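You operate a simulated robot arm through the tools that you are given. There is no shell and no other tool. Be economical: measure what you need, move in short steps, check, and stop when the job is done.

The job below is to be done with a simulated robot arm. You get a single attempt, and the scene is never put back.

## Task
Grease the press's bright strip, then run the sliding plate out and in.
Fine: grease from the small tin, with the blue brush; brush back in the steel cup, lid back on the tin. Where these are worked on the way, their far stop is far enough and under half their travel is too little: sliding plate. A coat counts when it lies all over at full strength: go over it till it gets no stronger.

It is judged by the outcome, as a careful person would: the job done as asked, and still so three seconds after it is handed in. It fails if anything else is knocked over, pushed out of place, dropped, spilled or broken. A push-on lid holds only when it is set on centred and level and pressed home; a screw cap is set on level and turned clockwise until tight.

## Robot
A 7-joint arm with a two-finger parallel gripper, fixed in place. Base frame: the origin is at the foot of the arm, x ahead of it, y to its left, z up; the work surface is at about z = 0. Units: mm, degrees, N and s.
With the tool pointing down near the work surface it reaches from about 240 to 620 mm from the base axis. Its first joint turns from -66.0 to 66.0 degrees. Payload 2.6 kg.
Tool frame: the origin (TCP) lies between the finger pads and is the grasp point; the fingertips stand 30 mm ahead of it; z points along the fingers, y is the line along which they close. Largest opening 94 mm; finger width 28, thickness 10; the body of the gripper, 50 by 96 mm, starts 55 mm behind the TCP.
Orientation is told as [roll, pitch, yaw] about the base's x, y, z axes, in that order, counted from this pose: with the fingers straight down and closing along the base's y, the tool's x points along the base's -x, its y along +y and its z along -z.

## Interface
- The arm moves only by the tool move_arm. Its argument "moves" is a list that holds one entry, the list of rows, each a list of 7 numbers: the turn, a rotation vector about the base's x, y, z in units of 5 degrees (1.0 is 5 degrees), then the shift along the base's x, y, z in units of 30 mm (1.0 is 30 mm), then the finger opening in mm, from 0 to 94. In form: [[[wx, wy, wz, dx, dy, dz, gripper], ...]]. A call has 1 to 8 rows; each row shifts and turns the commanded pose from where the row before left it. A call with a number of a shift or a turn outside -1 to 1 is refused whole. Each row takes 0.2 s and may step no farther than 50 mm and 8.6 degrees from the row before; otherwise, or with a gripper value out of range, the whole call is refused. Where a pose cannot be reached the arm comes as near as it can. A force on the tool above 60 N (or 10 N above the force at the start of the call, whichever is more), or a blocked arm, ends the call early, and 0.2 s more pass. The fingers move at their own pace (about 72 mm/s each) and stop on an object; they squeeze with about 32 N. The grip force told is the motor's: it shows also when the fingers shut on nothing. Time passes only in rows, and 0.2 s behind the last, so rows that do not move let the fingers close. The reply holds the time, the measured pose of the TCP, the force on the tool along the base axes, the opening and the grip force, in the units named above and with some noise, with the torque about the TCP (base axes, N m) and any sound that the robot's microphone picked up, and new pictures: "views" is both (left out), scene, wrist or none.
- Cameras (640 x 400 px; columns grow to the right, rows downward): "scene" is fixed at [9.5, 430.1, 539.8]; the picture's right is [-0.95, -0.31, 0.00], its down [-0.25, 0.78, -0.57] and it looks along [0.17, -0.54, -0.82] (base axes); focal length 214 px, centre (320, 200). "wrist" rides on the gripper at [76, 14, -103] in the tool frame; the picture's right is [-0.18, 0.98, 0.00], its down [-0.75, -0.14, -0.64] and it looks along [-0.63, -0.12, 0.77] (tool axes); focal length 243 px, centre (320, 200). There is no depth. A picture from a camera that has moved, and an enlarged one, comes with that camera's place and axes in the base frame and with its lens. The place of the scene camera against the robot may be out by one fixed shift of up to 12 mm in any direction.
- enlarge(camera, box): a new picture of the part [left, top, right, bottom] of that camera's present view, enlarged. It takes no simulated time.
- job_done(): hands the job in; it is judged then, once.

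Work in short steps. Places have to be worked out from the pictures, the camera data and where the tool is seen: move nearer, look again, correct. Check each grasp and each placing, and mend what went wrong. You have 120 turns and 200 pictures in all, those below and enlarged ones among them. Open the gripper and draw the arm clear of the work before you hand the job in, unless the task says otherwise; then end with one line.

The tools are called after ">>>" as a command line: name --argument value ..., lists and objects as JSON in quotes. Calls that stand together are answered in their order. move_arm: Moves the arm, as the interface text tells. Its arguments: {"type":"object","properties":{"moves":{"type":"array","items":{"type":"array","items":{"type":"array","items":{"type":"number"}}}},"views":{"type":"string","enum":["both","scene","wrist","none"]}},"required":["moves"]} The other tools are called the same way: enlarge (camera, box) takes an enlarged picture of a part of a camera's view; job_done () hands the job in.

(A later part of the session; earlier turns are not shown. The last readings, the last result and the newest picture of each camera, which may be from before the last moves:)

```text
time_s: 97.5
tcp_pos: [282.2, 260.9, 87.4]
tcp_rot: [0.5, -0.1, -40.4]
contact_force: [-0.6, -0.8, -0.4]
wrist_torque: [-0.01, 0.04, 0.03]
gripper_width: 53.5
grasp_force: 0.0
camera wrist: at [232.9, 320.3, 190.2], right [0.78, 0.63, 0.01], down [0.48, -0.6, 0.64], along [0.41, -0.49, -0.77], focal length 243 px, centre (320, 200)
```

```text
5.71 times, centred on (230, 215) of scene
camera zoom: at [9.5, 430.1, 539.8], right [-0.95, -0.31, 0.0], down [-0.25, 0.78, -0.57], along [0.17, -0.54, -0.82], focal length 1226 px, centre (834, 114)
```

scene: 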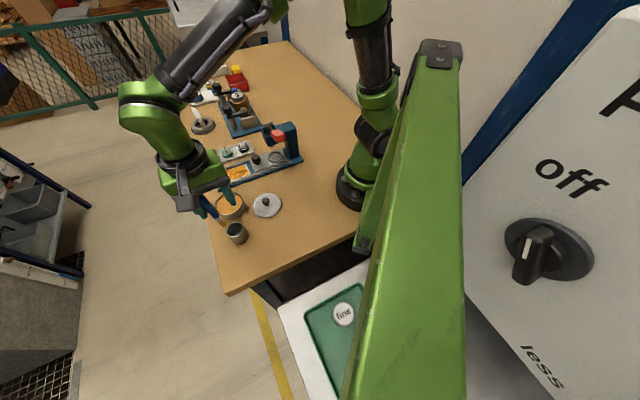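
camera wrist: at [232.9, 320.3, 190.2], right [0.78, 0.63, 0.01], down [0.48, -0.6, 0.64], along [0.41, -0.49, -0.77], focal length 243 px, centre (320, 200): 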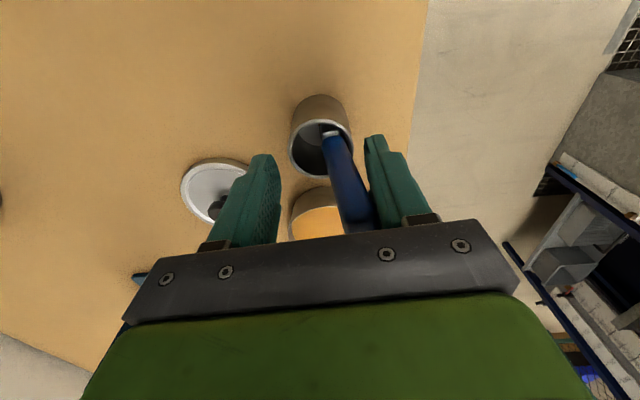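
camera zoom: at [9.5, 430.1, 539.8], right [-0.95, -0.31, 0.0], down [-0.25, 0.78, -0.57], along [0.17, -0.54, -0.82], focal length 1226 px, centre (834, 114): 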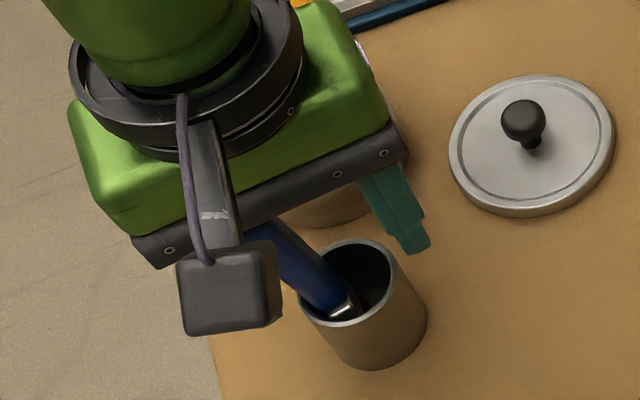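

It came free: forces are zero and the brush now leans in the cup. I open wider so that nothing touches it, and check before rising.

>>> move_arm --moves '[[[0, 0, 0, 0, 0, 0, 66], [0, 0, 0, 0, 0, 0, 74], [0, 0, 0, 0, 0, 0, 74]]]' --views "wrist"

>>> enlarge --camera "wrist" --box '[230, 50, 430, 250]'

```text
time_s: 98.3
tcp_pos: [282.5, 260.6, 87.7]
tcp_rot: [0.4, 0.0, -40.4]
contact_force: [1.1, 0.3, 0.1]
wrist_torque: [0.01, 0.0, -0.02]
gripper_width: 73.7
grasp_force: 0.0
camera wrist: at [232.7, 320.1, 190.2], right [0.78, 0.63, 0.01], down [0.48, -0.6, 0.64], along [0.41, -0.49, -0.77], focal length 243 px, centre (320, 200)
```

wrist: 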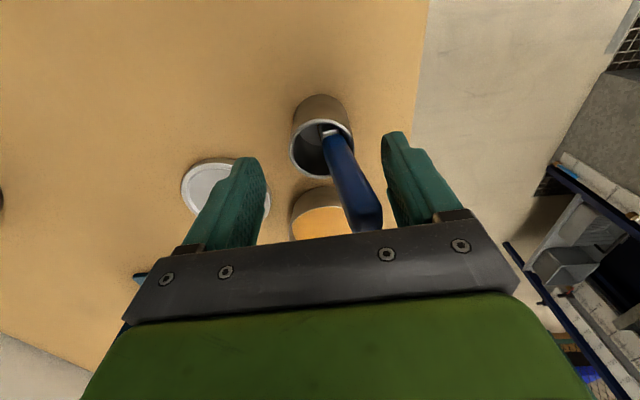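

```text
2.00 times, centred on (330, 150) of wrist
camera zoom: at [232.7, 320.1, 190.2], right [0.78, 0.63, 0.01], down [0.48, -0.6, 0.64], along [0.41, -0.49, -0.77], focal length 485 px, centre (300, 300)
```

zoom: 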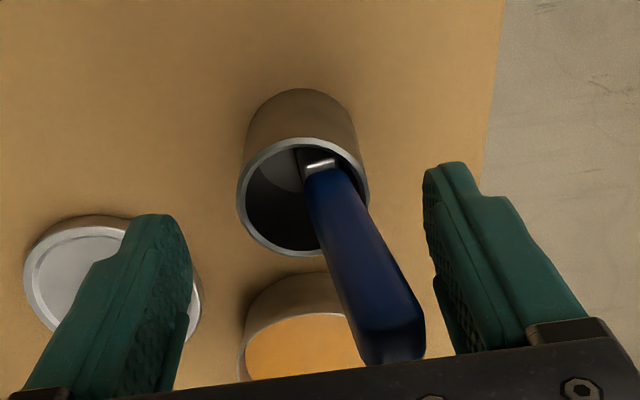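

The brush now rests freely in the cup. I open fully and rise straight up.

>>> move_arm --moves '[[[0, 0, 0, 0, 0, 0, 92], [0, 0, 0, 0, 0, 0, 92], [0, 0, 0, 0, 0, 0.5, 92], [0, 0, 0, 0, 0, 1, 92], [0, 0, 0, 0, 0, 1, 92], [0, 0, 0, 0, 0, 1, 92]]]' --views "both"

>>> enlarge --camera "scene" --box '[190, 170, 290, 250]'

```text
time_s: 99.7
tcp_pos: [281.4, 260.7, 193.3]
tcp_rot: [0.5, 0.1, -40.3]
contact_force: [0.2, 0.6, -0.4]
wrist_torque: [-0.03, 0.02, -0.02]
gripper_width: 92.1
grasp_force: 0.0
camera wrist: at [232.0, 320.5, 296.1], right [0.78, 0.63, 0.01], down [0.48, -0.6, 0.64], along [0.41, -0.49, -0.77], focal length 243 px, centre (320, 200)
```

scene: 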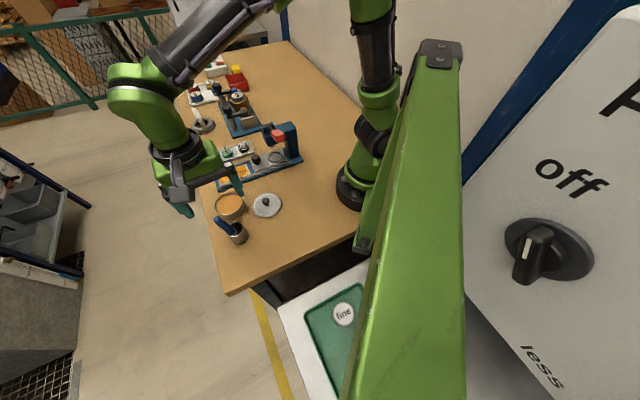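
wrist: 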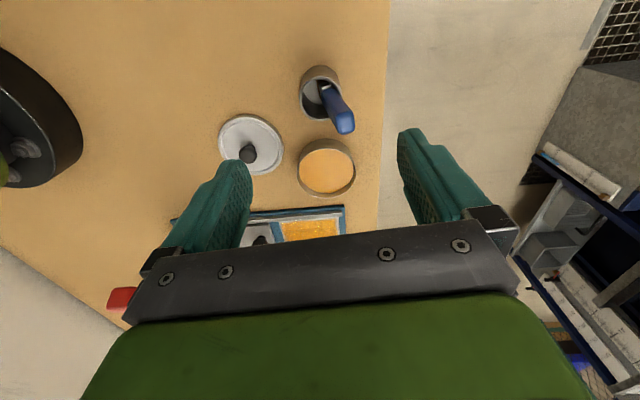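

```text
5.00 times, centred on (240, 210) of scene
camera zoom: at [9.5, 430.1, 539.8], right [-0.95, -0.31, 0.0], down [-0.25, 0.78, -0.57], along [0.17, -0.54, -0.82], focal length 1072 px, centre (720, 150)
```

zoom: 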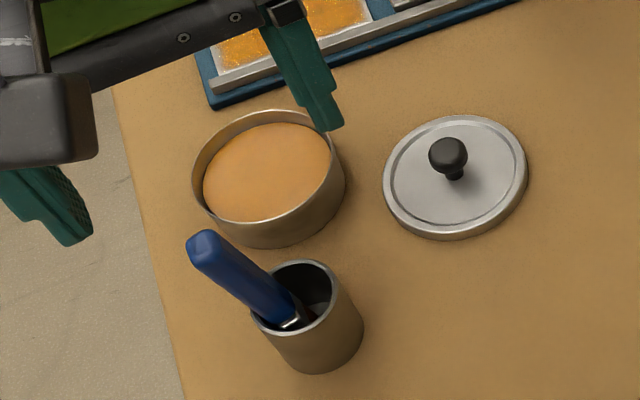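

The brush is back in the steel cup, leaning freely. Next is the lid: I go above its knob, near (257,147), and measure again.

>>> move_arm --moves '[[[0, 0, 0, -0.2, -0.95, 0, 60], [0, 0, 0, -0.2, -0.95, 0, 50], [0, 0, 0, -0.2, -0.95, -0.5, 50], [0, 0, 0, -0.2, -0.95, -0.9, 50], [0, 0, 0, 0, 0, -0.9, 50]]]' --views "wrist"

>>> enlarge --camera "wrist" --box '[240, 50, 400, 200]'

```text
time_s: 100.9
tcp_pos: [258.6, 146.9, 123.3]
tcp_rot: [0.4, 0.0, -40.4]
contact_force: [-1.4, -0.9, 0.1]
wrist_torque: [0.03, -0.03, -0.03]
gripper_width: 50.3
grasp_force: 0.1
camera wrist: at [208.6, 206.2, 225.7], right [0.78, 0.63, 0.01], down [0.48, -0.6, 0.64], along [0.41, -0.49, -0.77], focal length 243 px, centre (320, 200)
```

wrist: 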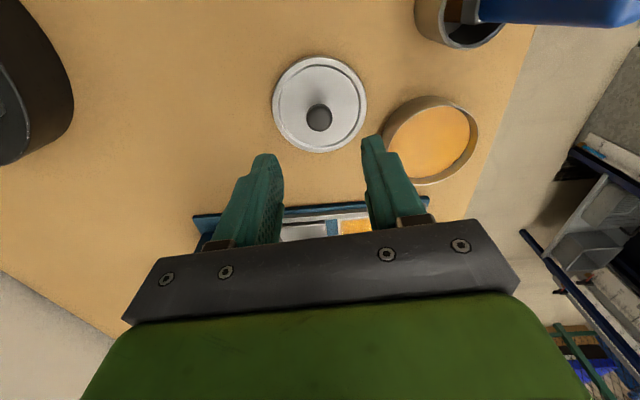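

```text
2.67 times, centred on (320, 125) of wrist
camera zoom: at [208.6, 206.2, 225.7], right [0.78, 0.63, 0.01], down [0.48, -0.6, 0.64], along [0.41, -0.49, -0.77], focal length 647 px, centre (320, 400)
```

zoom: 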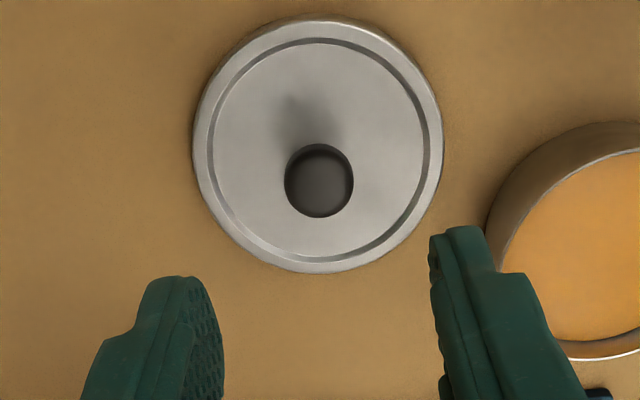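

The knob reads (258.5,148), nearly under the tool. I descend to z≈41 and grip.

>>> move_arm --moves '[[[0, 0, 0, 0, 0.03, -0.9, 50], [0, 0, 0, 0, 0, -0.9, 50], [0, 0, 0, 0, 0, -0.7, 50], [0, 0, 0, 0, 0, -0.22, 50], [0, 0, 0, 0, 0, 0, 10], [0, 0, 0, 0, 0, 0, 10], [0, 0, 0, 0, 0, 0, 10]]]' --views "wrist"

```text
time_s: 102.5
tcp_pos: [259.1, 149.2, 43.3]
tcp_rot: [0.4, 0.1, -40.5]
contact_force: [0.2, -0.9, -0.2]
wrist_torque: [0.02, 0.0, -0.02]
gripper_width: 20.2
grasp_force: 32.2
camera wrist: at [209.3, 207.8, 145.3], right [0.78, 0.63, 0.01], down [0.48, -0.6, 0.64], along [0.41, -0.49, -0.77], focal length 243 px, centre (320, 200)
```

wrist: 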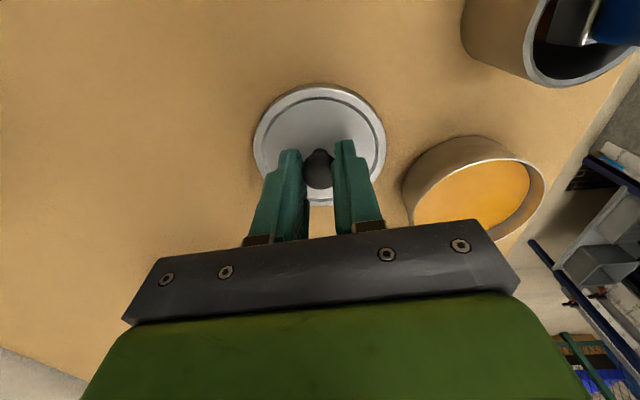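

The knob is gripped, 3.5 mm higher than last time. I lift, trim the 0.4° roll, and measure the tin.

>>> move_arm --moves '[[[-0.08, 0, 0, 0, 0, 0.5, 10], [0, 0, 0, 0, 0, 0.9, 10], [0, 0, 0, 0, 0, 0.9, 10], [0, 0, 0, 0, 0, 0.9, 10]]]' --views "wrist"

>>> enlarge --camera "wrist" --box '[340, 60, 500, 200]'

>>> enlarge --camera "scene" --box '[200, 180, 260, 230]'

```text
time_s: 103.5
tcp_pos: [258.5, 149.1, 139.1]
tcp_rot: [0.0, -0.2, -40.6]
contact_force: [0.2, 0.4, -1.1]
wrist_torque: [-0.01, 0.01, -0.02]
gripper_width: 19.9
grasp_force: 32.0
camera wrist: at [209.9, 208.0, 241.3], right [0.78, 0.63, 0.0], down [0.48, -0.6, 0.64], along [0.41, -0.5, -0.76], focal length 243 px, centre (320, 200)
```

wrist: 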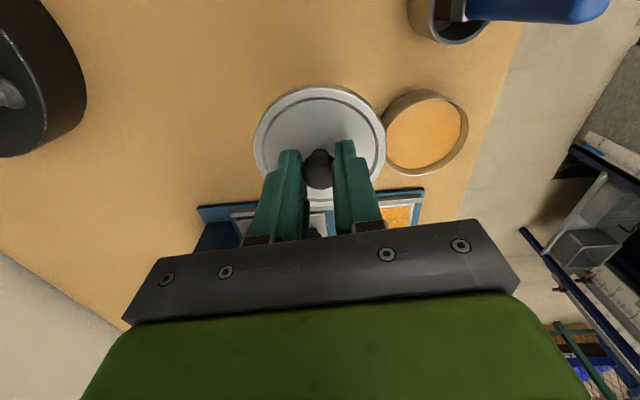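

```text
2.86 times, centred on (420, 130) of wrist
camera zoom: at [209.9, 208.0, 241.3], right [0.78, 0.63, 0.0], down [0.48, -0.6, 0.64], along [0.41, -0.5, -0.76], focal length 693 px, centre (34, 400)
```

zoom: 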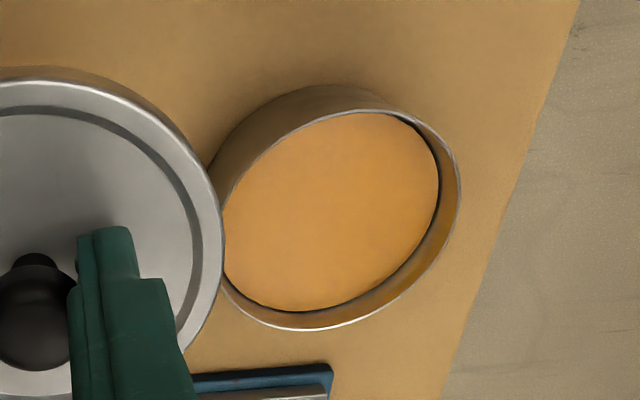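

```text
8.00 times, centred on (230, 205) of scene
camera zoom: at [9.5, 430.1, 539.8], right [-0.95, -0.31, 0.0], down [-0.25, 0.78, -0.57], along [0.17, -0.54, -0.82], focal length 1716 px, centre (1040, 160)
```

zoom: 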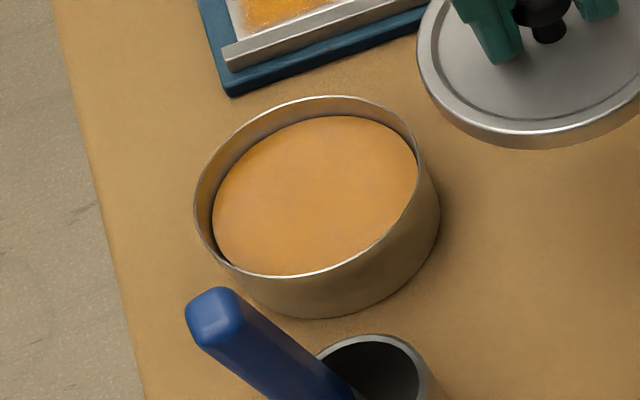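

The tin still sits at about (353,189). I carry the lid over it and lower to z≈100.

>>> move_arm --moves '[[[0, 0, 0, 0.8, 0.34, 0, 10], [0, 0, 0, 0.8, 0.34, 0, 10], [0, 0, 0, 0.8, 0.34, 0, 10], [0, 0, 0, 0.75, 0.32, 0, 10], [0, 0, 0, 0, 0, -0.8, 10], [0, 0, 0, 0, 0, -0.4, 10]]]' --views "wrist"

>>> enlarge --camera "scene" --box '[195, 170, 265, 230]'

>>> enlarge --camera "wrist" --box '[240, 50, 400, 190]'

```text
time_s: 104.9
tcp_pos: [351.6, 187.7, 103.5]
tcp_rot: [0.1, -0.3, -40.4]
contact_force: [0.4, 0.3, -1.0]
wrist_torque: [-0.01, -0.01, -0.04]
gripper_width: 19.7
grasp_force: 31.8
camera wrist: at [303.2, 247.8, 205.3], right [0.78, 0.63, 0.0], down [0.48, -0.6, 0.64], along [0.41, -0.5, -0.76], focal length 243 px, centre (320, 200)
```

wrist: 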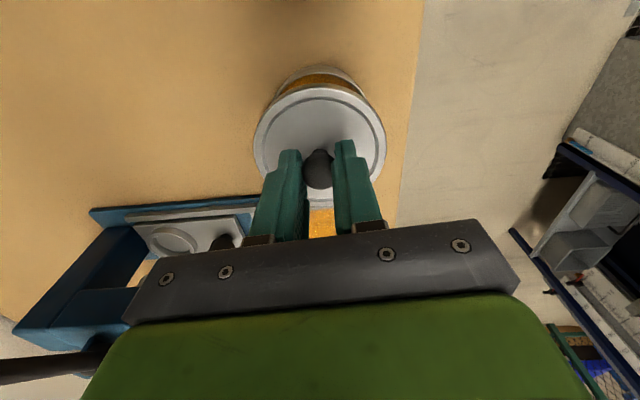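

```text
6.67 times, centred on (230, 200) of scene
camera zoom: at [9.5, 430.1, 539.8], right [-0.95, -0.31, 0.0], down [-0.25, 0.78, -0.57], along [0.17, -0.54, -0.82], focal length 1430 px, centre (920, 200)
```

zoom: 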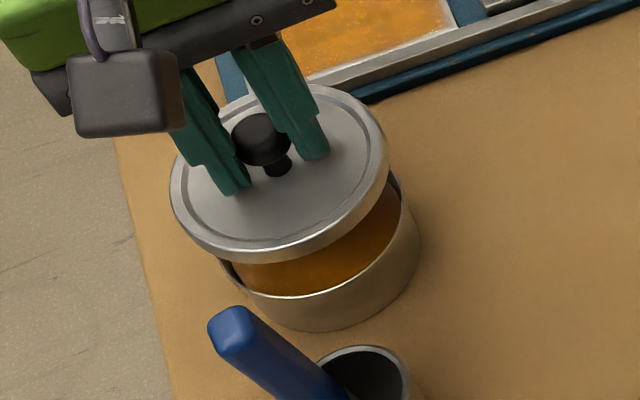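

```text
2.86 times, centred on (320, 120) of wrist
camera zoom: at [303.2, 247.8, 205.3], right [0.78, 0.63, 0.0], down [0.48, -0.6, 0.64], along [0.41, -0.5, -0.76], focal length 693 px, centre (320, 429)
```

zoom: 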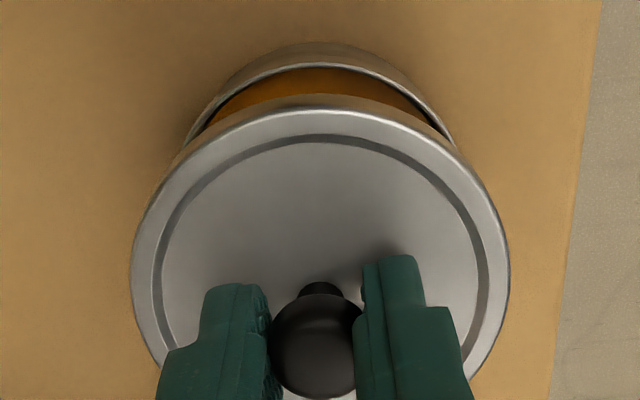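

The lid looks centred over the rim within about a millimetre. I lower it to just above seating and then press in small steps.

>>> move_arm --moves '[[[0, 0, 0, 0.02, 0, -0.5, 10], [0, 0, 0, 0, 0, -0.3, 10], [0, 0, 0, 0, 0, -0.1, 10], [0, 0, 0, 0, 0, 0, 10]]]' --views "wrist"

>>> enlarge --camera "wrist" --box '[240, 50, 400, 190]'

>>> enlarge --camera "scene" --box '[195, 170, 265, 230]'

```text
time_s: 105.9
tcp_pos: [352.9, 186.9, 75.9]
tcp_rot: [0.2, -0.2, -40.5]
contact_force: [-1.2, -1.0, 4.6]
wrist_torque: [0.13, 0.15, 0.08]
gripper_width: 20.2
grasp_force: 32.0
camera wrist: at [304.1, 247.5, 177.8], right [0.78, 0.63, 0.0], down [0.48, -0.6, 0.64], along [0.41, -0.5, -0.76], focal length 243 px, centre (320, 200)
```

wrist: 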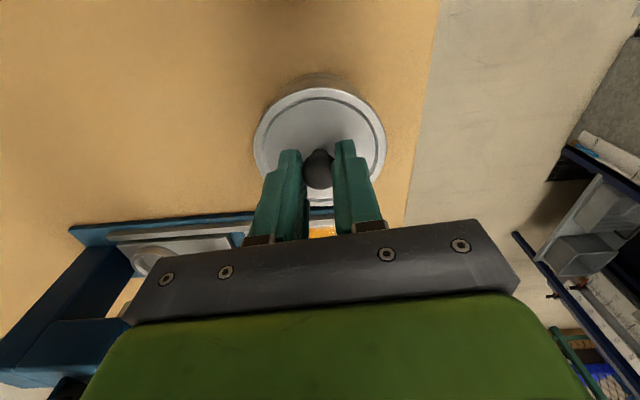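

```text
2.86 times, centred on (320, 120) of wrist
camera zoom: at [304.1, 247.5, 177.8], right [0.78, 0.63, 0.0], down [0.48, -0.6, 0.64], along [0.41, -0.5, -0.76], focal length 693 px, centre (320, 429)
```

zoom: 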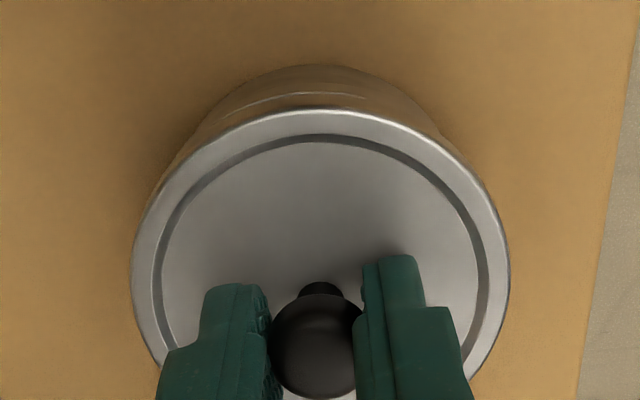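

```text
6.67 times, centred on (230, 200) of scene
camera zoom: at [9.5, 430.1, 539.8], right [-0.95, -0.31, 0.0], down [-0.25, 0.78, -0.57], along [0.17, -0.54, -0.82], focal length 1430 px, centre (920, 200)
```

zoom: 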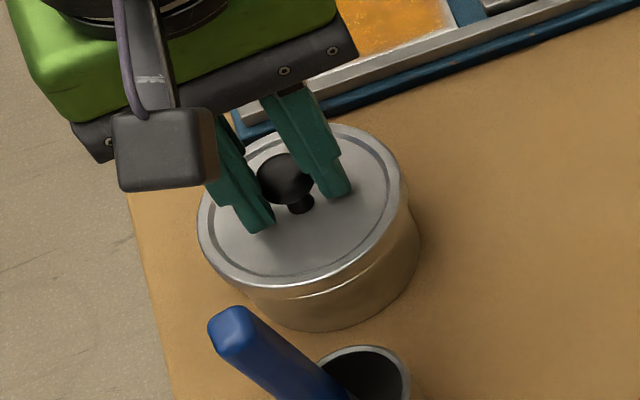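

There's light contact at z≈76 on the (-x,+y) side, so the outside skirt lands on the rim there: the lid is about 1.5 mm too far toward (+x,-y). I lift 3 mm, shift and lower again.

>>> move_arm --moves '[[[0, 0, 0, 0, 0, 0.12, 10], [0, 0, 0, -0.025, 0.05, 0, 10], [0, 0, 0, 0, 0, -0.1, 10], [0, 0, 0, 0, 0, -0.05, 10], [0, 0, 0, 0, 0, 0, 10]]]' --views "none"

>>> move_arm --moves '[[[0, 0, 0, 0, 0, -0.05, 10], [0, 0, 0, 0, 0, 0, 10]]]' --views "none"

```text
time_s: 107.1
tcp_pos: [352.5, 190.7, 75.2]
tcp_rot: [0.1, -0.1, -40.5]
contact_force: [-0.5, -1.3, 3.0]
wrist_torque: [0.09, 0.1, -0.01]
gripper_width: 19.9
grasp_force: 32.1
```

```text
time_s: 107.7
tcp_pos: [353.9, 191.3, 74.8]
tcp_rot: [0.3, -0.2, -40.4]
contact_force: [-1.7, -1.4, 20.7]
wrist_torque: [0.34, 0.61, 0.03]
gripper_width: 20.3
grasp_force: 32.0
```

Force rises to 21 N with contact still biased to one side. I look closely before pressing further.

>>> enlarge --camera "scene" --box '[200, 175, 255, 225]'

>>> move_arm --moves '[[[0, 0, 0, 0, 0, 0, 10]]]' --views "wrist"

>>> enlarge --camera "wrist" --box '[250, 60, 390, 170]'

```text
8.00 times, centred on (228, 200) of scene
camera zoom: at [9.4, 430.1, 539.8], right [-0.95, -0.31, 0.0], down [-0.25, 0.78, -0.57], along [0.17, -0.54, -0.82], focal length 1716 px, centre (1060, 200)
```

zoom: 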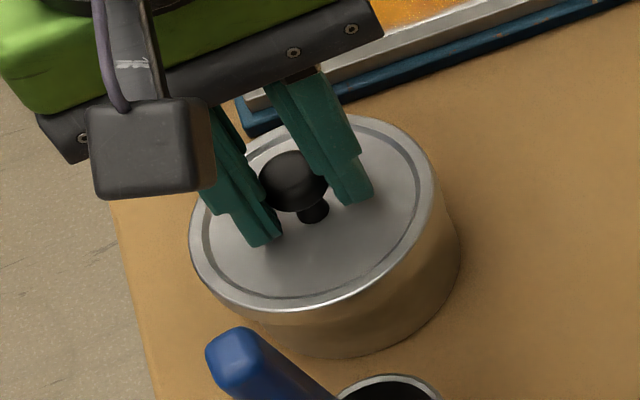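

```text
time_s: 108.1
tcp_pos: [352.9, 190.3, 74.8]
tcp_rot: [0.4, -0.2, -40.3]
contact_force: [2.8, 2.0, 19.7]
wrist_torque: [0.34, 0.44, -0.04]
gripper_width: 20.0
grasp_force: 31.5
camera wrist: at [304.1, 249.8, 176.6], right [0.78, 0.63, 0.01], down [0.48, -0.6, 0.65], along [0.41, -0.5, -0.76], focal length 243 px, centre (320, 200)
```

wrist: 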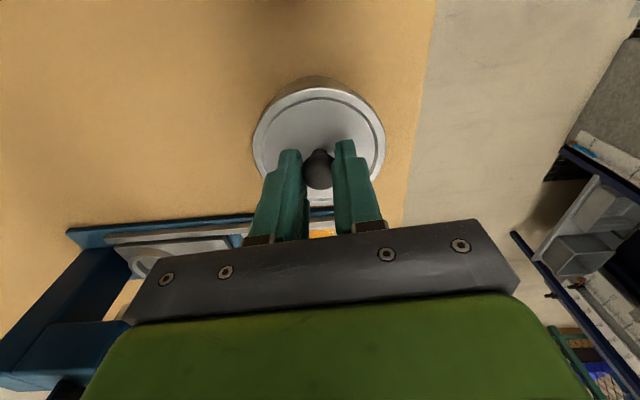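

```text
3.64 times, centred on (320, 115) of wrist
camera zoom: at [304.1, 249.8, 176.6], right [0.78, 0.63, 0.01], down [0.48, -0.6, 0.65], along [0.41, -0.5, -0.76], focal length 882 px, centre (320, 509)
```

zoom: 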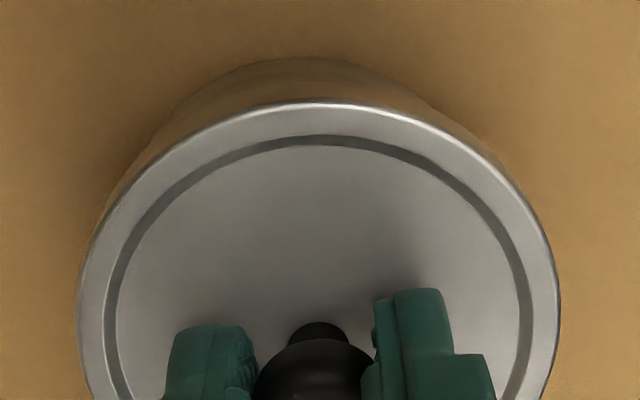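

The lid sits on the rim but is not yet over it; the readings suggest it must go a little toward -x. I lift 2.5 mm, shift -1.5 mm in x and touch again.

>>> move_arm --moves '[[[0, 0, 0, 0, 0, 0.12, 10], [0, 0, 0, -0.05, 0.01, 0, 10], [0, 0, 0, 0, 0, -0.08, 10], [0, 0, 0, 0, 0, -0.04, 10], [0, 0, 0, 0, 0, 0, 10]]]' --views "none"

>>> move_arm --moves '[[[0, 0, 0, 0, 0, -0.04, 10], [0, 0, 0, 0, 0, 0, 10]]]' --views "none"

```text
time_s: 109.3
tcp_pos: [350.9, 189.2, 73.3]
tcp_rot: [0.1, -0.1, -40.4]
contact_force: [-0.8, 0.3, -0.8]
wrist_torque: [0.05, 0.0, 0.01]
gripper_width: 19.9
grasp_force: 31.6
```

```text
time_s: 109.9
tcp_pos: [350.0, 188.4, 71.4]
tcp_rot: [0.1, -0.2, -40.3]
contact_force: [0.1, -0.5, 0.1]
wrist_torque: [0.0, 0.02, 0.01]
gripper_width: 20.1
grasp_force: 32.5
```

The lid slipped over the rim with no force at z≈71.4. Now I press it home.

>>> move_arm --moves '[[[0, 0, 0, 0, 0, -0.04, 10], [0, 0, 0, 0, 0, -0.04, 10], [0, 0, 0, 0, 0, 0, 10]]]' --views "none"

>>> move_arm --moves '[[[0, 0, 0, 0, 0, -0.04, 10], [0, 0, 0, 0, 0, -0.03, 10], [0, 0, 0, 0, 0, 0, 10]]]' --views "none"

```text
time_s: 110.7
tcp_pos: [350.9, 190.2, 69.3]
tcp_rot: [0.1, -0.2, -40.6]
contact_force: [-1.0, -1.6, 2.7]
wrist_torque: [-0.04, -0.18, -0.06]
gripper_width: 19.9
grasp_force: 32.2
heard: snap
```

```text
time_s: 111.5
tcp_pos: [349.9, 189.9, 68.4]
tcp_rot: [0.0, -0.1, -40.5]
contact_force: [-16.5, -6.9, 40.7]
wrist_torque: [-0.26, 0.33, -0.09]
gripper_width: 20.0
grasp_force: 31.6
```

It snapped home and took 40 N. I ease to a light press and open gradually so a clinging finger doesn't drag the tin.

>>> move_arm --moves '[[[0, 0, 0, 0, 0, 0.03, 10], [0, 0, 0, 0, 0, 0, 24], [0, 0, 0, 0, 0, 0, 24], [0, 0, 0, 0, 0, 0, 30], [0, 0, 0, 0, 0, 0, 30]]]' --views "wrist"

>>> enlarge --camera "wrist" --box '[240, 60, 400, 200]'

>>> enlarge --camera "scene" --box '[200, 175, 255, 225]'

```text
time_s: 112.7
tcp_pos: [349.3, 188.3, 68.2]
tcp_rot: [0.1, -0.2, -40.4]
contact_force: [0.4, 0.3, -0.2]
wrist_torque: [0.02, -0.02, 0.01]
gripper_width: 29.8
grasp_force: 0.0
camera wrist: at [301.6, 248.6, 170.6], right [0.78, 0.63, 0.0], down [0.48, -0.6, 0.64], along [0.41, -0.5, -0.76], focal length 243 px, centre (320, 200)
```

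wrist: 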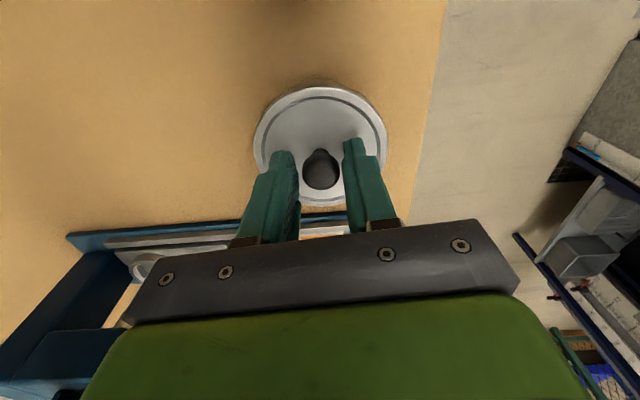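

```text
2.86 times, centred on (320, 130) of wrist
camera zoom: at [301.6, 248.6, 170.6], right [0.78, 0.63, 0.0], down [0.48, -0.6, 0.64], along [0.41, -0.5, -0.76], focal length 693 px, centre (320, 400)
```

zoom: 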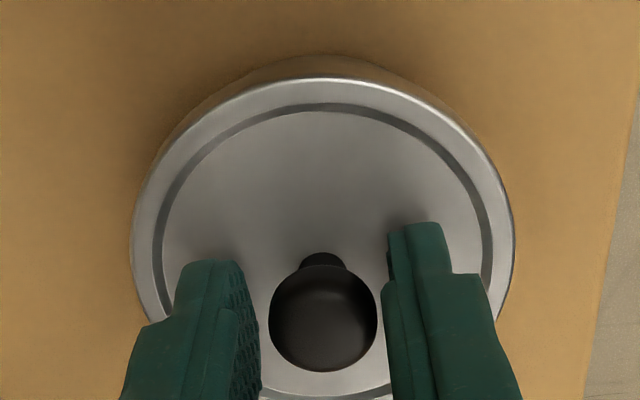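

```text
8.00 times, centred on (228, 200) of scene
camera zoom: at [9.5, 430.1, 539.8], right [-0.95, -0.31, 0.0], down [-0.25, 0.78, -0.57], along [0.17, -0.54, -0.82], focal length 1716 px, centre (1060, 200)
```

zoom: 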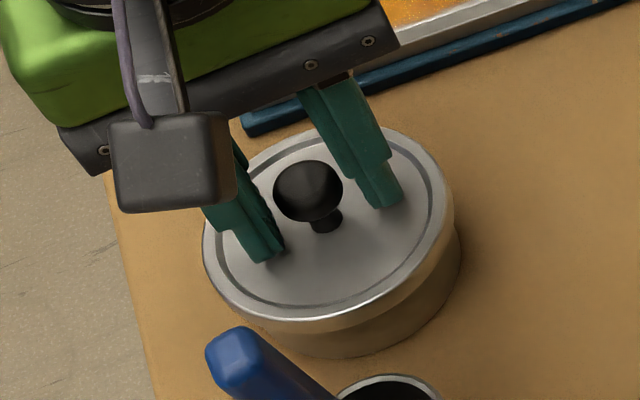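

Released cleanly, with the lid seated and level. I rise and start turning the gripper toward yaw -135°, so that near the press the camera and the wide gripper body stay clear of its head.

>>> move_arm --moves '[[[0, 0, 0, 0, 0, 0, 50], [0, 0, 0, 0, 0, 0.7, 50], [0, 0, 0, 0, 0, 1, 50], [0, 0, 0, 0, 0, 1, 50], [0, 0, -1, 0.2, -0.4, 1, 50], [0, 0, -1, 0.3, -0.6, 0.3, 50], [0, 0, -1, 0.3, -0.6, 0, 50], [0, 0, -1, 0.3, -0.6, 0, 50]]]' --views "scene"

>>> enlarge --camera "scene" --box '[200, 110, 310, 250]'

```text
time_s: 114.5
tcp_pos: [384.9, 124.8, 188.6]
tcp_rot: [0.1, -0.2, -60.5]
contact_force: [-0.3, 0.5, -0.1]
wrist_torque: [0.01, 0.01, 0.02]
gripper_width: 50.1
grasp_force: 0.1
```

scene: 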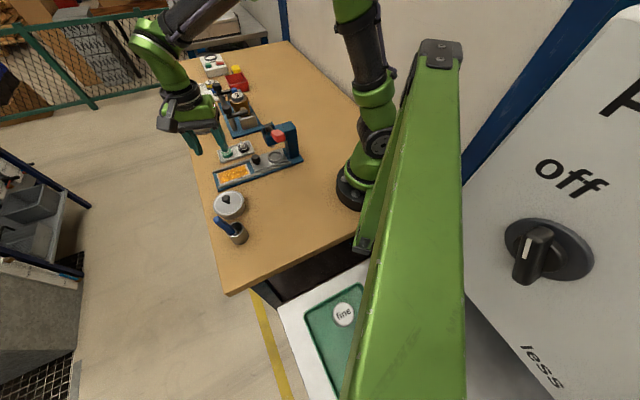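

```text
2.86 times, centred on (255, 180) of scene
camera zoom: at [9.5, 430.2, 539.8], right [-0.95, -0.31, 0.0], down [-0.25, 0.78, -0.57], along [0.17, -0.54, -0.82], focal length 613 px, centre (506, 257)
```

zoom: 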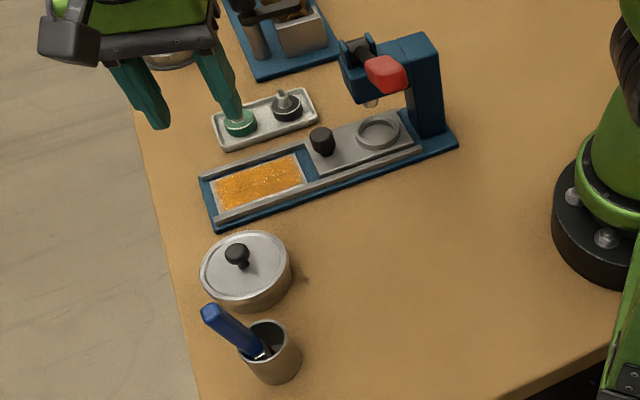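

Lid and brush are in place. I continue turning to -135° at a safe height over the strip area.

>>> move_arm --moves '[[[0, 0, -1, 0.15, -0.2, 0, 50], [0, 0, -1, 0.15, -0.2, 0, 50], [0, 0, -1, 0.1, -0.2, 0, 50], [0, 0, -1, 0.1, -0.2, 0, 50], [0, 0, -1, 0, -0.2, 0, 50], [0, 0, -1, 0, -0.2, 0, 50], [0, 0, -1, 0, -0.2, 0, 50], [0, 0, -1, 0, -0.2, 0, 50]]]' --views "none"

>>> move_arm --moves '[[[0, 0, -1, 0, 0, 0, 50], [0, 0, -1, 0, 0, 0, 50], [0, 0, -1, 0, 0, 0, 50], [0, 0, -1, 0, 0, 0, 50], [0, 0, -1, 0, 0, 0, 50], [0, 0, -1, 0, 0, 0, 50], [0, 0, -1, 0, 0, 0, 50]]]' --views "both"

```text
time_s: 116.3
tcp_pos: [400.2, 75.3, 188.7]
tcp_rot: [0.1, -0.2, -100.6]
contact_force: [1.0, -0.3, 0.1]
wrist_torque: [0.02, -0.03, -0.01]
gripper_width: 49.7
grasp_force: 0.1
```

```text
time_s: 117.9
tcp_pos: [400.2, 74.4, 188.5]
tcp_rot: [0.1, -0.3, -135.5]
contact_force: [0.5, -0.4, 0.1]
wrist_torque: [0.02, 0.02, -0.01]
gripper_width: 50.2
grasp_force: 0.1
camera wrist: at [463.5, 118.9, 290.6], right [0.56, -0.83, 0.0], down [-0.64, -0.43, 0.64], along [-0.53, -0.36, -0.76], focal length 243 px, centre (320, 200)
```

scene: 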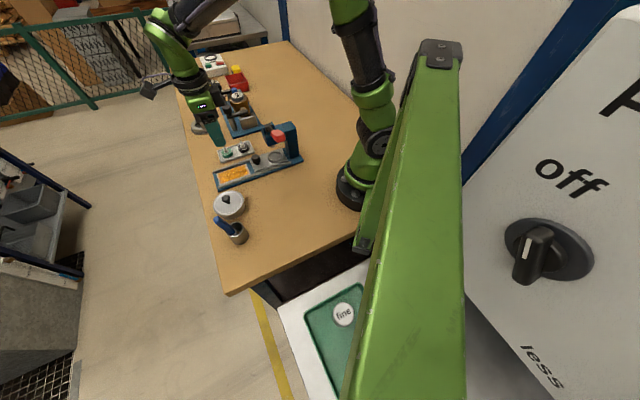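
wrist: 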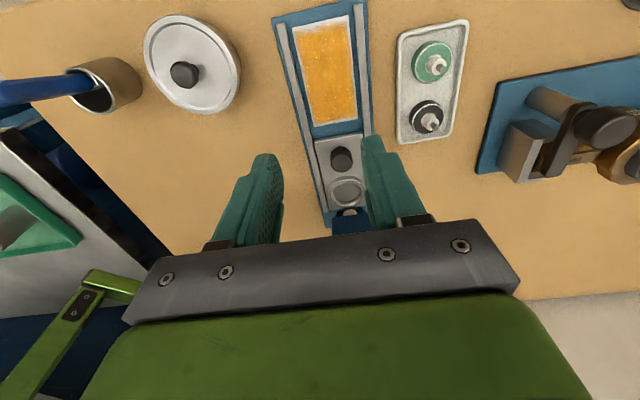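

Yaw -135° reached; the plate knob reads about (355.5,13). I move above it at z≈120 and look.

>>> move_arm --moves '[[[0, 0, 0, -0.5, -0.7, 0, 50], [0, 0, 0, -0.5, -0.7, -0.3, 50], [0, 0, 0, -0.48, -0.67, -0.9, 50], [0, 0, 0, 0, 0, -0.9, 50]]]' --views "both"

>>> enlarge --camera "wrist" --box '[230, 60, 410, 240]'

>>> enlarge --camera "scene" --box '[200, 110, 310, 200]'

```text
time_s: 118.9
tcp_pos: [352.1, 11.0, 124.6]
tcp_rot: [0.1, -0.2, -135.5]
contact_force: [-0.7, 0.2, 0.2]
wrist_torque: [0.03, 0.0, 0.02]
gripper_width: 50.1
grasp_force: 0.1
camera wrist: at [417.1, 55.2, 227.4], right [0.56, -0.83, 0.0], down [-0.64, -0.43, 0.64], along [-0.53, -0.36, -0.77], focal length 243 px, centre (320, 200)
```

scene: 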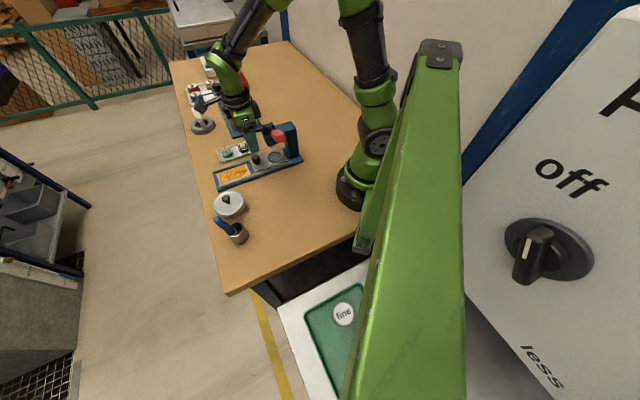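
wrist: 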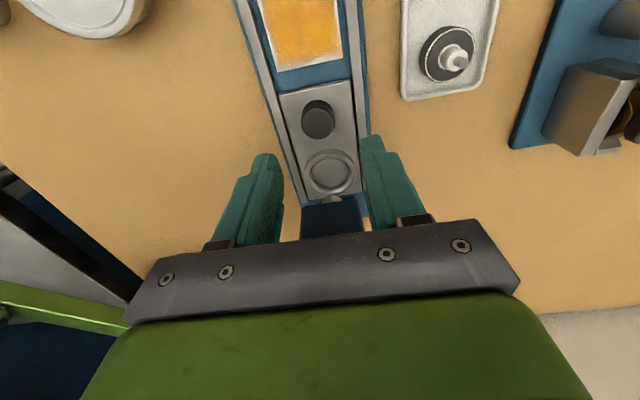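

```text
2.22 times, centred on (320, 150) of wrist
camera zoom: at [417.1, 55.2, 227.4], right [0.56, -0.83, 0.0], down [-0.64, -0.43, 0.64], along [-0.53, -0.36, -0.77], focal length 539 px, centre (320, 311)
```

zoom: 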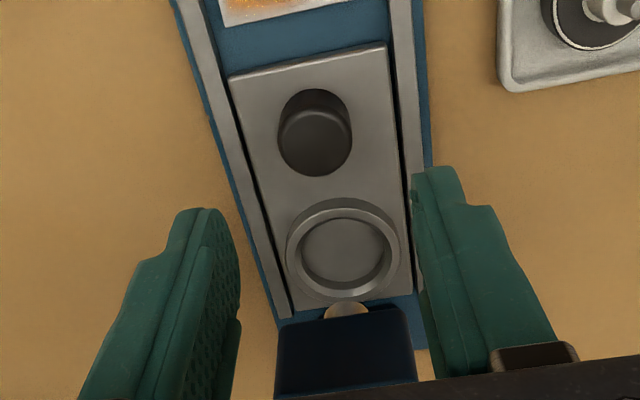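

```text
4.44 times, centred on (255, 155) of scene
camera zoom: at [9.5, 430.1, 539.8], right [-0.95, -0.31, 0.0], down [-0.25, 0.78, -0.57], along [0.17, -0.54, -0.82], focal length 953 px, centre (609, 400)
```

zoom: 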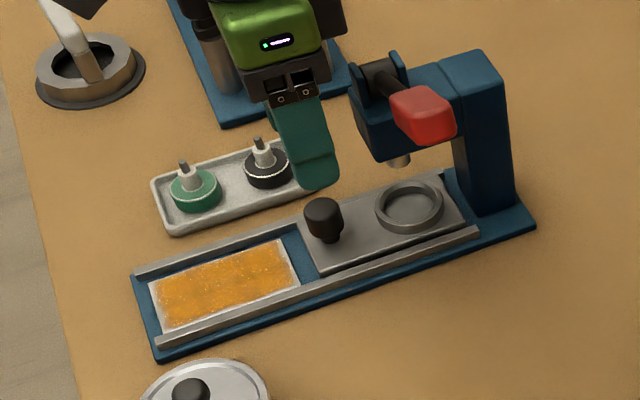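

The knob is aligned laterally, about 3 mm ahead in +u. I descend to TCP z≈54 around it, watching the press head clearance.

>>> move_arm --moves '[[[0, 0, 0, 0.08, 0.06, -0.8, 50], [0, 0, 0, 0, 0, -0.8, 50], [0, 0, 0, 0, 0, -0.4, 50]]]' --views "both"

>>> enlarge --camera "scene" --box '[200, 110, 310, 200]'

```text
time_s: 119.7
tcp_pos: [356.6, 14.0, 63.4]
tcp_rot: [0.0, -0.2, -135.6]
contact_force: [-1.2, 0.0, 3.8]
wrist_torque: [-0.06, 0.05, -0.01]
gripper_width: 49.9
grasp_force: 0.1
camera wrist: at [420.5, 57.6, 167.2], right [0.56, -0.83, 0.0], down [-0.64, -0.43, 0.64], along [-0.53, -0.36, -0.76], focal length 243 px, centre (320, 200)
```

scene: 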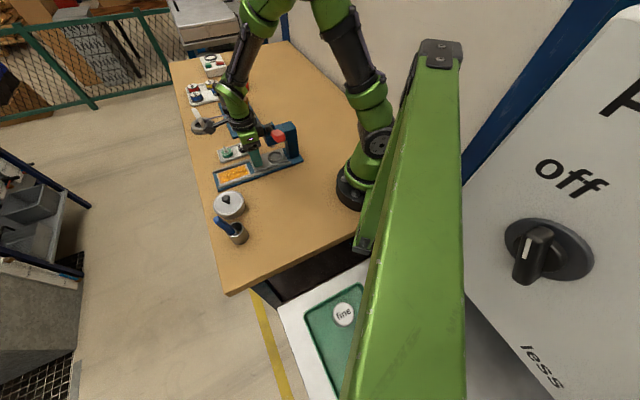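
wrist: 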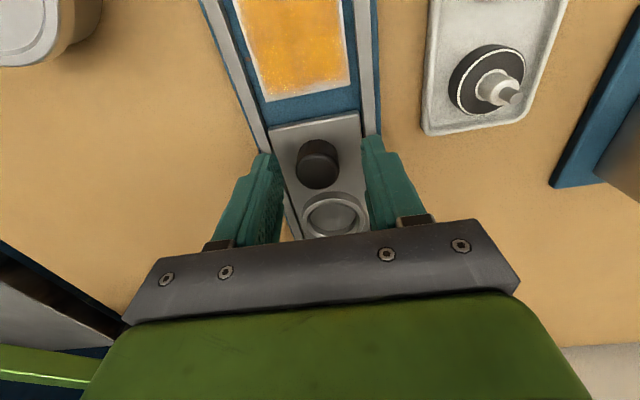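

```text
4.44 times, centred on (255, 155) of scene
camera zoom: at [9.5, 430.1, 539.8], right [-0.95, -0.31, 0.0], down [-0.25, 0.78, -0.57], along [0.17, -0.54, -0.82], focal length 953 px, centre (609, 400)
```

zoom: 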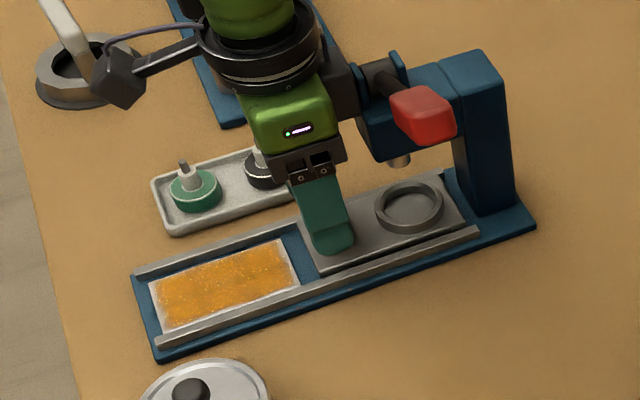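

The gripper comes close to the press's lever bracket. I shift 6 mm away (+u), still covering the knob with the 28 mm fingers, and lower a little more.

>>> move_arm --moves '[[[0, 0, 0, 0.13, 0.13, 0, 50], [0, 0, 0, 0, 0, -0.15, 50], [0, 0, 0, 0, 0, -0.15, 50], [0, 0, 0, 0, 0, 0, 50]]]' --views "wrist"

>>> enlarge --camera "scene" --box '[220, 110, 310, 190]'

```text
time_s: 120.7
tcp_pos: [360.2, 19.4, 55.7]
tcp_rot: [0.1, -0.1, -135.4]
contact_force: [-0.5, 0.5, 0.3]
wrist_torque: [0.0, 0.0, -0.01]
gripper_width: 50.0
grasp_force: 0.0
camera wrist: at [424.9, 62.2, 158.6], right [0.56, -0.83, 0.0], down [-0.64, -0.43, 0.64], along [-0.53, -0.36, -0.76], focal length 243 px, centre (320, 200)
```

wrist: 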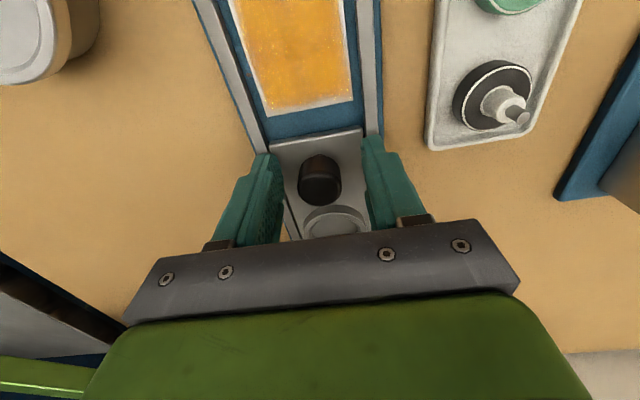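

```text
5.00 times, centred on (265, 150) of scene
camera zoom: at [9.5, 430.1, 539.8], right [-0.95, -0.31, 0.0], down [-0.25, 0.78, -0.57], along [0.17, -0.54, -0.82], focal length 1072 px, centre (595, 450)
```

zoom: 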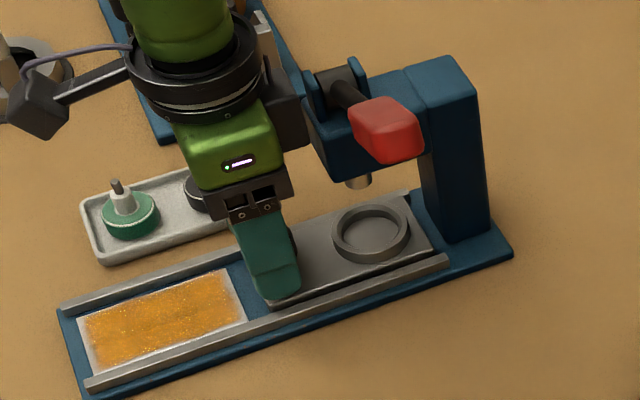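

All clear now, with no contact. I close on the knob.

>>> move_arm --moves '[[[0, 0, 0, 0, 0, -0.1, 50], [0, 0, 0, 0, 0, 0, 10], [0, 0, 0, 0, 0, 0, 10], [0, 0, 0, 0, 0, 0, 10]]]' --views "wrist"

```text
time_s: 121.7
tcp_pos: [358.3, 20.6, 53.1]
tcp_rot: [-0.1, -0.2, -135.5]
contact_force: [-9.1, 9.4, 5.2]
wrist_torque: [0.12, 0.27, -0.1]
gripper_width: 25.3
grasp_force: 44.6
camera wrist: at [424.2, 63.0, 155.6], right [0.56, -0.83, 0.0], down [-0.63, -0.43, 0.65], along [-0.54, -0.36, -0.76], focal length 243 px, centre (320, 200)
```

wrist: 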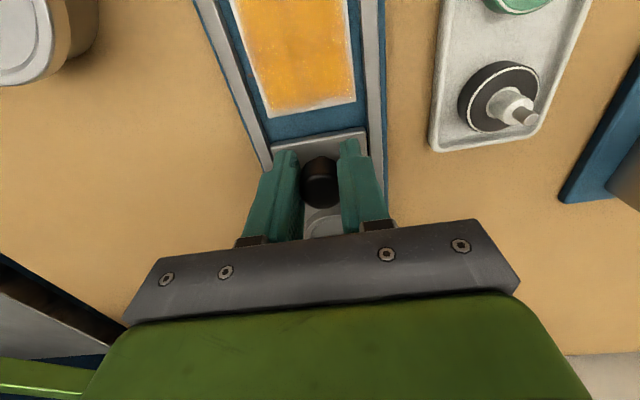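

Gripped at 25.3 mm. I trim 1 mm sideways and start sliding the plate out along +u.

>>> move_arm --moves '[[[0, 0, 0, -0.03, 0.03, 0, 10], [0, 0, 0, 0.2, 0.2, 0, 10], [0, 0, 0, 0.25, 0.25, 0, 10], [0, 0, 0, 0.25, 0.25, 0, 10]]]' --views "wrist"

```text
time_s: 122.7
tcp_pos: [381.0, 39.8, 53.8]
tcp_rot: [0.1, -0.2, -135.4]
contact_force: [-7.3, 5.6, -3.8]
wrist_torque: [0.22, -0.02, -0.09]
gripper_width: 25.2
grasp_force: 45.7
camera wrist: at [444.8, 84.2, 155.7], right [0.56, -0.83, 0.0], down [-0.63, -0.43, 0.64], along [-0.53, -0.36, -0.76], focal length 243 px, centre (320, 200)
```

wrist: 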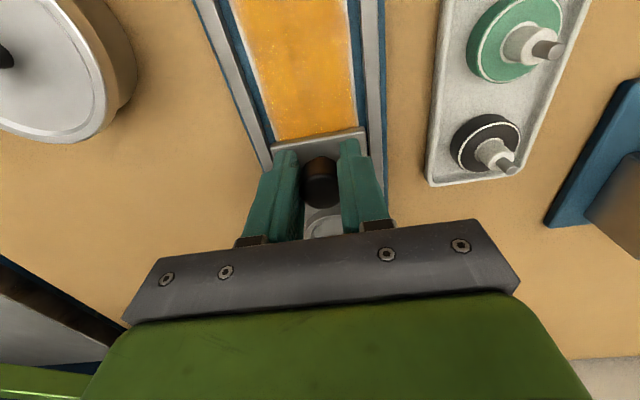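

The plate follows freely and is reaching the strip. I continue outward.

>>> move_arm --moves '[[[0, 0, 0, 0.28, 0.3, 0, 10], [0, 0, 0, 0.3, 0.3, 0, 10], [0, 0, 0, 0.3, 0.3, 0, 10], [0, 0, 0, 0.2, 0.2, 0, 10]]]' --views "wrist"

```text
time_s: 123.7
tcp_pos: [413.4, 74.2, 53.0]
tcp_rot: [0.0, -0.1, -135.5]
contact_force: [-3.3, 2.0, -5.3]
wrist_torque: [0.13, -0.12, -0.02]
gripper_width: 25.3
grasp_force: 44.7
camera wrist: at [477.5, 117.1, 155.8], right [0.56, -0.83, 0.0], down [-0.64, -0.43, 0.64], along [-0.53, -0.36, -0.76], focal length 243 px, centre (320, 200)
```

wrist: 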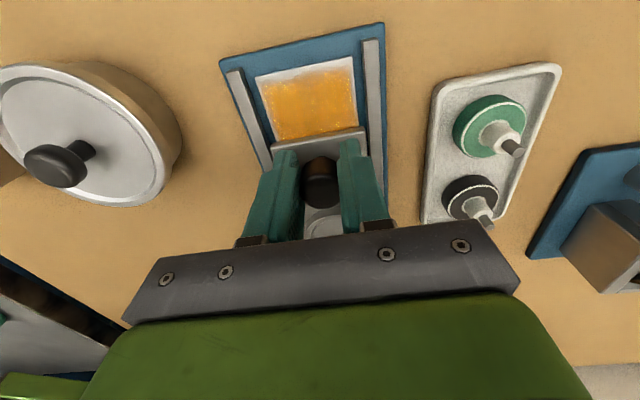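

About 77 mm out with little force. I continue toward the far stop.

>>> move_arm --moves '[[[0, 0, 0, 0.25, 0.25, 0, 10], [0, 0, 0, 0.25, 0.25, 0, 10], [0, 0, 0, 0.2, 0.2, 0, 10], [0, 0, 0, 0.1, 0.1, 0, 10]]]' --views "wrist"

```text
time_s: 124.5
tcp_pos: [427.8, 88.3, 53.1]
tcp_rot: [-0.4, -1.3, -136.2]
contact_force: [-4.4, -1.4, 3.8]
wrist_torque: [0.06, 0.1, 0.0]
gripper_width: 25.5
grasp_force: 45.0
stopped in row 4: the force on the tool passed its limit at 76 N (the readings are from after the stop); the commanded pose is now the measured one
camera wrist: at [495.2, 131.2, 153.8], right [0.55, -0.84, 0.0], down [-0.63, -0.41, 0.66], along [-0.55, -0.36, -0.75], focal length 243 px, centre (320, 200)
```

wrist: 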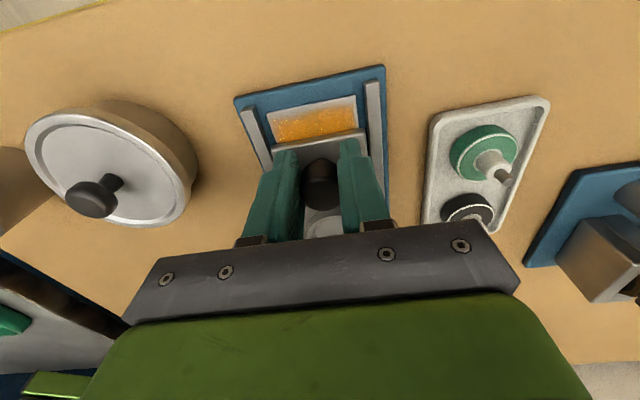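

It stopped against the far stop about 97 mm out. Now I slide it back in, trimming the small tilt.

>>> move_arm --moves '[[[0.08, 0.26, 0.15, -0.1, -0.1, 0, 10], [0, 0, 0, -0.3, -0.3, 0, 10], [0, 0, 0, -0.3, -0.3, 0, 10], [0, 0, 0, -0.3, -0.3, 0, 10], [0, 0, 0, -0.3, -0.3, 0, 10], [0, 0, 0, -0.3, -0.3, 0, 10]]]' --views "wrist"

>>> enlarge --camera "scene" --box '[200, 110, 310, 200]'

```text
time_s: 125.9
tcp_pos: [379.1, 39.2, 53.5]
tcp_rot: [-1.5, -2.0, -135.5]
contact_force: [3.2, -1.7, -4.6]
wrist_torque: [-0.1, -0.09, 0.09]
gripper_width: 25.2
grasp_force: 44.9
camera wrist: at [448.3, 82.8, 152.6], right [0.56, -0.83, -0.02], down [-0.61, -0.42, 0.67], along [-0.57, -0.36, -0.74], focal length 243 px, centre (320, 200)
```

wrist: 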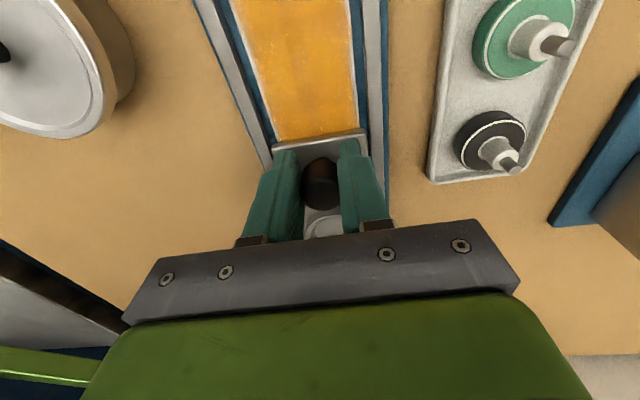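

```text
4.44 times, centred on (255, 155) of scene
camera zoom: at [9.5, 430.1, 539.8], right [-0.95, -0.31, 0.0], down [-0.25, 0.78, -0.57], along [0.17, -0.54, -0.82], focal length 953 px, centre (609, 400)
```

zoom: 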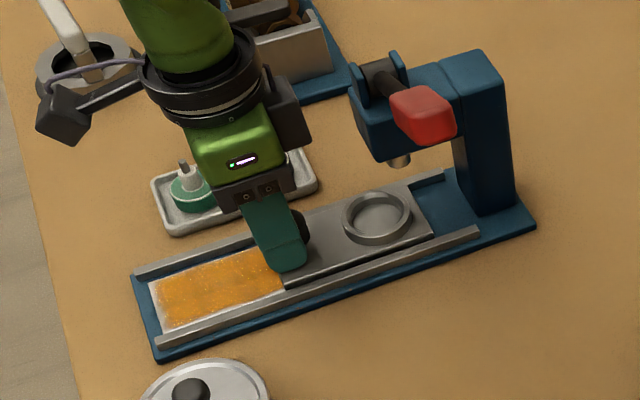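

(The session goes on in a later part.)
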